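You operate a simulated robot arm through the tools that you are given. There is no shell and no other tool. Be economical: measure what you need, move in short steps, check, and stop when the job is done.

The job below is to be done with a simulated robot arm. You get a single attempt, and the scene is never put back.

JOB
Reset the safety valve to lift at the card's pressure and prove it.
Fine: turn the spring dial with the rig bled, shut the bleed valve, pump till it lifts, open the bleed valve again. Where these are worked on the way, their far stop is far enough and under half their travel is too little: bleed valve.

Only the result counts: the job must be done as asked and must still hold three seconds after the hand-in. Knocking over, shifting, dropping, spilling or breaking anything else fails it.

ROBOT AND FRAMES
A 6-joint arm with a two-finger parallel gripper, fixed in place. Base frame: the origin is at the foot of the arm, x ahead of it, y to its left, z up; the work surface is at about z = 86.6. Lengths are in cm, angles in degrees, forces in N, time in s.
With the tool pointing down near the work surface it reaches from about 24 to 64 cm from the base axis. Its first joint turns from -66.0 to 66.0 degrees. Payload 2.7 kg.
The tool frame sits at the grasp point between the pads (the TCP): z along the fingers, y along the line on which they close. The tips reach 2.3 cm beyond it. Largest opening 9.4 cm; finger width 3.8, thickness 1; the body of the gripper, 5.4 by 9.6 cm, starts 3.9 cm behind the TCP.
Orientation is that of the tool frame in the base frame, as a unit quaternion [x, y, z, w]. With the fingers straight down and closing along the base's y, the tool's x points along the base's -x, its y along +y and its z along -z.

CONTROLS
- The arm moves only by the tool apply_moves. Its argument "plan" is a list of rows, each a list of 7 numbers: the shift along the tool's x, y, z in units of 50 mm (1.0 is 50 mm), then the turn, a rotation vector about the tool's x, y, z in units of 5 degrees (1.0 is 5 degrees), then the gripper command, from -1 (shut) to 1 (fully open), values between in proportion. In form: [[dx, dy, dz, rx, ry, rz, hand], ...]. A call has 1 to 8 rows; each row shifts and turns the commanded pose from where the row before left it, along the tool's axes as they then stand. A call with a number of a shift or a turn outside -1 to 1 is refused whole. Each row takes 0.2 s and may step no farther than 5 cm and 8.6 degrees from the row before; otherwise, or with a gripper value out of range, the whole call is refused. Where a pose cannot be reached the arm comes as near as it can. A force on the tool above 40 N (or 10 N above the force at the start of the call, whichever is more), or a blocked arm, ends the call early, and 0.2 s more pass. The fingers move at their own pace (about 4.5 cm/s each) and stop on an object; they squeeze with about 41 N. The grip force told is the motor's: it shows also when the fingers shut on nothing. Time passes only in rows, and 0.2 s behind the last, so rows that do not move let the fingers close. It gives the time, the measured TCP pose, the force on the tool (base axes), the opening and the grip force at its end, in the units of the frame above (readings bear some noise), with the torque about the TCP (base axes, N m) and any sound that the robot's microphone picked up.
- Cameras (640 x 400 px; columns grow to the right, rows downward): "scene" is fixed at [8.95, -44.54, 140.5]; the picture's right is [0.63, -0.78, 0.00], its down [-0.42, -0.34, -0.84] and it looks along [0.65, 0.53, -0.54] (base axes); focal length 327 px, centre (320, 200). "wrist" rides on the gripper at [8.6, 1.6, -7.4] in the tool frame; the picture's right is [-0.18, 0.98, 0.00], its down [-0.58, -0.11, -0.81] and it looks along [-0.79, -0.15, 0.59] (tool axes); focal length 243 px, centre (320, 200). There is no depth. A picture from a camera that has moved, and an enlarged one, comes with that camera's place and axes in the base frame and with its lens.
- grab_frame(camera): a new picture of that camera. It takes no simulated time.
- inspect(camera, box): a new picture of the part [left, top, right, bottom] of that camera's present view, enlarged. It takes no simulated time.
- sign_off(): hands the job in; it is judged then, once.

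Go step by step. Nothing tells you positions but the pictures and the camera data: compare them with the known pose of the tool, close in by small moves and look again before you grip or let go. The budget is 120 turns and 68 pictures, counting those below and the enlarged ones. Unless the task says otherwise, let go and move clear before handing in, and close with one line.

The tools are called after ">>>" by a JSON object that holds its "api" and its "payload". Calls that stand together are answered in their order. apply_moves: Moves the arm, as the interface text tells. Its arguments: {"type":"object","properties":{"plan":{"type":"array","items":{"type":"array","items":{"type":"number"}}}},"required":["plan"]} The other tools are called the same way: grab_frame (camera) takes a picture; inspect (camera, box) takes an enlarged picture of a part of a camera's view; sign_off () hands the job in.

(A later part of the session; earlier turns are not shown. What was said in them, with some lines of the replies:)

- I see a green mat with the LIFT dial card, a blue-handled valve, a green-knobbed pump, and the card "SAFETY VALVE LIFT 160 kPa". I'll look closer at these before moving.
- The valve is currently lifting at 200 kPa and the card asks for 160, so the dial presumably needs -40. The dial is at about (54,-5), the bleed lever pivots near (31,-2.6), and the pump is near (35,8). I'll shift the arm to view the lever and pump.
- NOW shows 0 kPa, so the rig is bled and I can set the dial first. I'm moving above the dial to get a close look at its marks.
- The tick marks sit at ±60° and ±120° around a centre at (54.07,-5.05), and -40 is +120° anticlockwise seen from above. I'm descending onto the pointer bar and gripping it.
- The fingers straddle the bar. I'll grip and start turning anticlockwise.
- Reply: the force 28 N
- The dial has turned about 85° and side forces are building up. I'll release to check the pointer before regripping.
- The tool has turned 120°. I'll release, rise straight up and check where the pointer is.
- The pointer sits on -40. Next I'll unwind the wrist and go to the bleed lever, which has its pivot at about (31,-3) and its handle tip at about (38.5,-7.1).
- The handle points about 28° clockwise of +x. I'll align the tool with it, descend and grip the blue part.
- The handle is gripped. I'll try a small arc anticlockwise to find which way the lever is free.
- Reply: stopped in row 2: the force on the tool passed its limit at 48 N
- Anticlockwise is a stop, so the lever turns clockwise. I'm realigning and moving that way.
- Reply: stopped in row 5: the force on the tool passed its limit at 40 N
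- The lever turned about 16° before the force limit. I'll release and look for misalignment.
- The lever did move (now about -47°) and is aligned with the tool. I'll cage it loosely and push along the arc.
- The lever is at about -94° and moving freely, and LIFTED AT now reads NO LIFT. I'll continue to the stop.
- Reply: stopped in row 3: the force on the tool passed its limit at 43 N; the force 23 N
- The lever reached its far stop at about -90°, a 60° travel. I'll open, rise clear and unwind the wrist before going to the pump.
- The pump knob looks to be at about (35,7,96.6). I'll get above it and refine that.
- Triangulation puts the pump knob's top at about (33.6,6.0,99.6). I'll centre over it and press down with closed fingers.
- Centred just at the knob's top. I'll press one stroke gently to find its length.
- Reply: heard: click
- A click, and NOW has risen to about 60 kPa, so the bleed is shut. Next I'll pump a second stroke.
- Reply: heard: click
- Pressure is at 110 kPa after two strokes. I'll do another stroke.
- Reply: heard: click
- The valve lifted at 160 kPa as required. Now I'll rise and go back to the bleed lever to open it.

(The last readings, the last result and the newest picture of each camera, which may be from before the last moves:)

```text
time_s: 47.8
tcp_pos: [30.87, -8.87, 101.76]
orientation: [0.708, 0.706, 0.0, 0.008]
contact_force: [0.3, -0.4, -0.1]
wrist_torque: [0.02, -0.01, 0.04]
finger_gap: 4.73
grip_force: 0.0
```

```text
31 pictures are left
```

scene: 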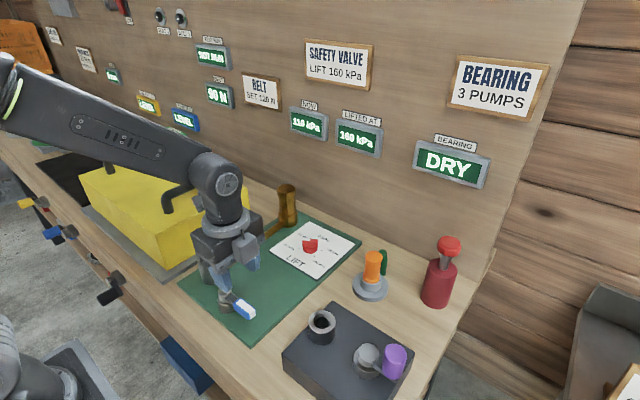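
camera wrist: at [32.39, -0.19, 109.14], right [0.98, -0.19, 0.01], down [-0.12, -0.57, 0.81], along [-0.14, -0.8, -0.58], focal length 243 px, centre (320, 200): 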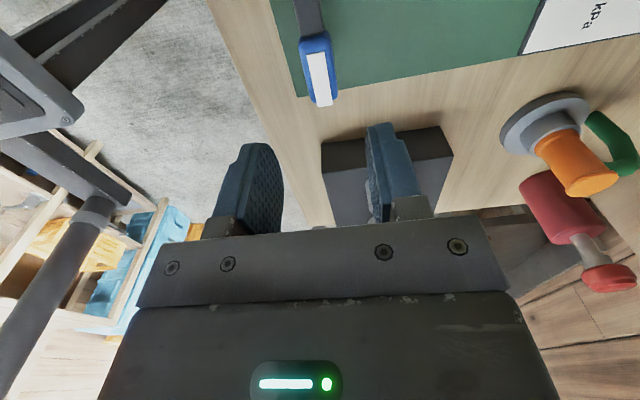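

The fingers straddle the lever line. I'll descend, cage it and swing anticlockwise.

>>> {"api": "apply_moves", "payload": {"plan": [[0, 0, 0.6, 0, 0, 0, 0], [0, 0, 0.6, 0, 0, 0, 0], [0, 0, 0.5, 0, 0, 0, 0], [0, 0, 0.3, 0, 0, 0, 0], [0, 0, 0, 0, 0, 0, -0.34], [0, 0, 0, 0, 0, 0, -0.34]]}}

>>> {"api": "apply_moves", "payload": {"plan": [[0.005, 0.106, 0, 0, 0, -1, -0.34], [0.005, 0.106, 0, 0, 0, -1, -0.34], [0.005, 0.106, 0, 0, 0, -1, -0.34], [0.005, 0.106, 0, 0, 0, -1, -0.34], [0.005, 0.106, 0, 0, 0, -1, -0.34], [0.005, 0.106, 0, 0, 0, -1, -0.34], [0.005, 0.106, 0, 0, 0, -1, -0.34]]}}

>>> {"api": "grab_frame", "payload": {"camera": "wrist"}}

```text
time_s: 49.2
tcp_pos: [30.89, -8.99, 91.53]
orientation: [0.708, 0.707, 0.001, 0.008]
contact_force: [-0.6, 0.9, 0.3]
wrist_torque: [0.03, 0.04, 0.0]
finger_gap: 3.08
grip_force: 0.1
```

```text
time_s: 50.8
tcp_pos: [34.39, -7.85, 91.72]
orientation: [0.461, 0.887, -0.003, 0.008]
contact_force: [-0.5, -0.8, -0.9]
wrist_torque: [0.0, 0.04, -0.01]
finger_gap: 3.14
grip_force: 0.1
```

```text
30 pictures are left
camera wrist: at [30.72, 0.15, 99.13], right [0.91, 0.41, 0.01], down [0.23, -0.53, 0.82], along [0.34, -0.74, -0.58], focal length 243 px, centre (320, 200)
```

wrist: 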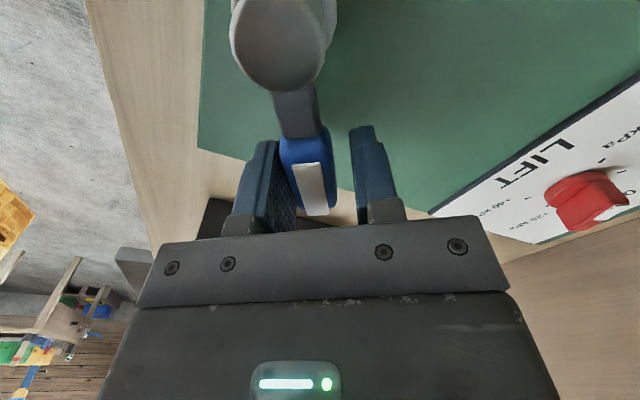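

The lever is following, at about -55°. I'll continue to the open stop.

>>> {"api": "apply_moves", "payload": {"plan": [[0.005, 0.106, 0, 0, 0, -1, -0.34], [0.005, 0.106, 0, 0, 0, -1, -0.34], [0.005, 0.106, 0, 0, 0, -1, -0.34], [0.005, 0.106, 0, 0, 0, -1, -0.34], [0.005, 0.106, 0, 0, 0, -1, -0.34], [0.005, 0.106, 0, 0, 0, -0.5, -0.34], [0, 0.08, 0, 0, 0, 0, -0.34]]}}

>>> {"api": "grab_frame", "payload": {"camera": "scene"}}

>>> {"api": "grab_frame", "payload": {"camera": "wrist"}}

```text
time_s: 52.4
tcp_pos: [36.55, -5.25, 91.57]
orientation: [0.239, 0.971, -0.005, 0.006]
contact_force: [-5.3, -16.5, 0.8]
wrist_torque: [-0.07, 0.04, -0.26]
finger_gap: 3.86
grip_force: 8.1
```

```text
29 pictures are left
```

scene: 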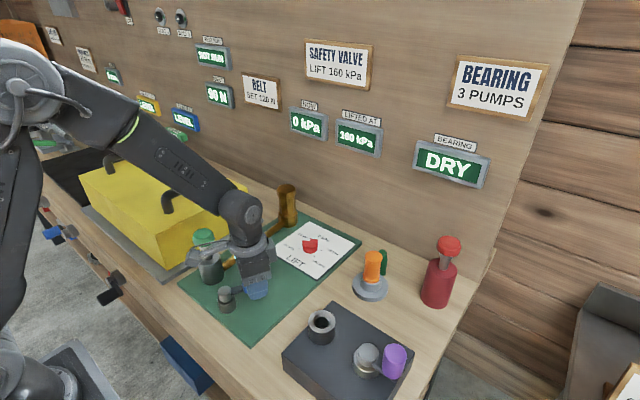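

```text
28 pictures are left
camera wrist: at [29.57, 0.22, 99.11], right [0.62, 0.79, 0.0], down [0.46, -0.36, 0.82], along [0.64, -0.51, -0.58], focal length 243 px, centre (320, 200)
```

wrist: 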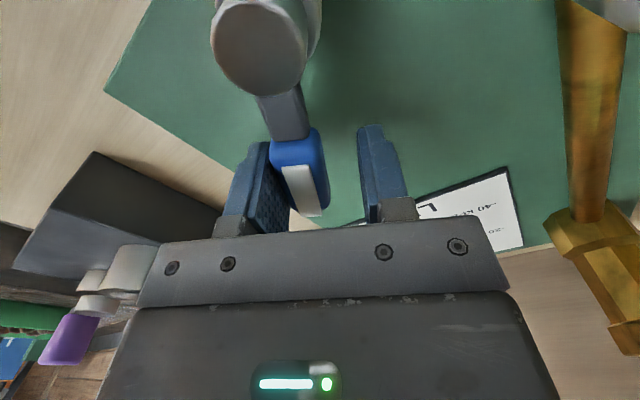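

NOW reads 0 kPa, the lever is on its open stop, and 160 kPa is held. I'll ease off, open, rise clear and check once more.

>>> {"api": "apply_moves", "payload": {"plan": [[0, -0.1, 0, 0, 0, 0, -0.1], [0, 0, 0, 0, 0, 0, -0.1], [0, 0, -0.6, 0, 0, 0, -0.1], [0, 0, -0.8, 0, 0, 0, -0.1], [0, 0, -0.8, 0, 0, 0, -0.1], [0, 0, -0.8, 0, 0, 0, -0.1], [0, 0, -0.5, 0, 0, 0, -0.1]]}}

>>> {"api": "grab_frame", "payload": {"camera": "scene"}}

>>> {"api": "inspect", "payload": {"camera": "scene", "box": [270, 80, 400, 160]}}

```text
time_s: 54.0
tcp_pos: [36.29, -5.31, 109.06]
orientation: [0.238, 0.971, -0.005, 0.007]
contact_force: [-0.1, 0.1, 0.4]
wrist_torque: [-0.02, 0.01, 0.01]
finger_gap: 4.21
grip_force: 0.2
```

```text
27 pictures are left
```

scene: 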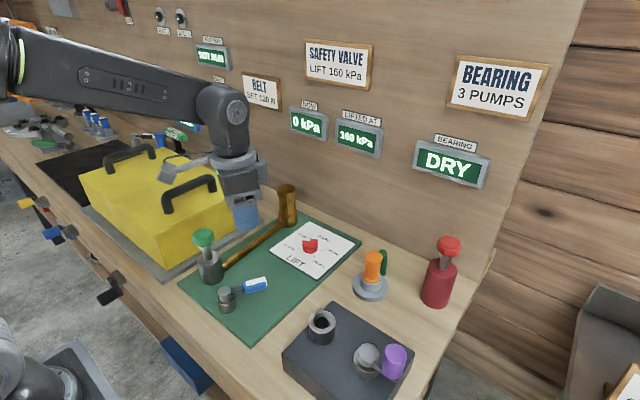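

```text
4.92 times, centred on (335, 120) of scene
camera zoom: at [8.94, -44.54, 140.5], right [0.63, -0.78, 0.0], down [-0.42, -0.34, -0.84], along [0.65, 0.53, -0.54], focal length 1609 px, centre (246, 594)
```

zoom: 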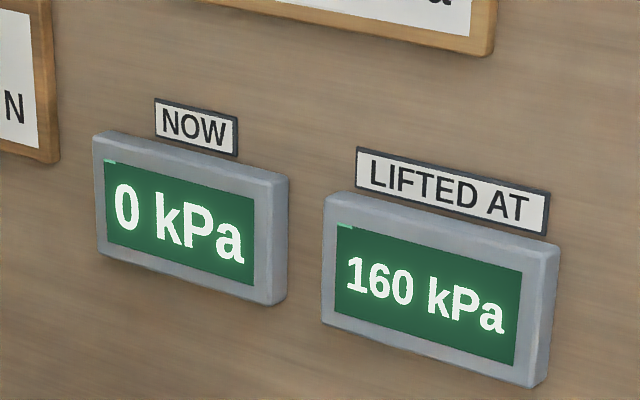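

The rig is bled to 0 kPa, LIFTED AT shows 160 kPa, nothing else has moved and the arm is clear, so I'm handing in.

>>> {"api": "sign_off", "payload": {}}

```text
The job is handed in.
```

The safety valve now lifts at 160 kPa as the card asks: it lifted there on the third pump stroke, and the bleed valve is open again with the rig at 0 kPa.
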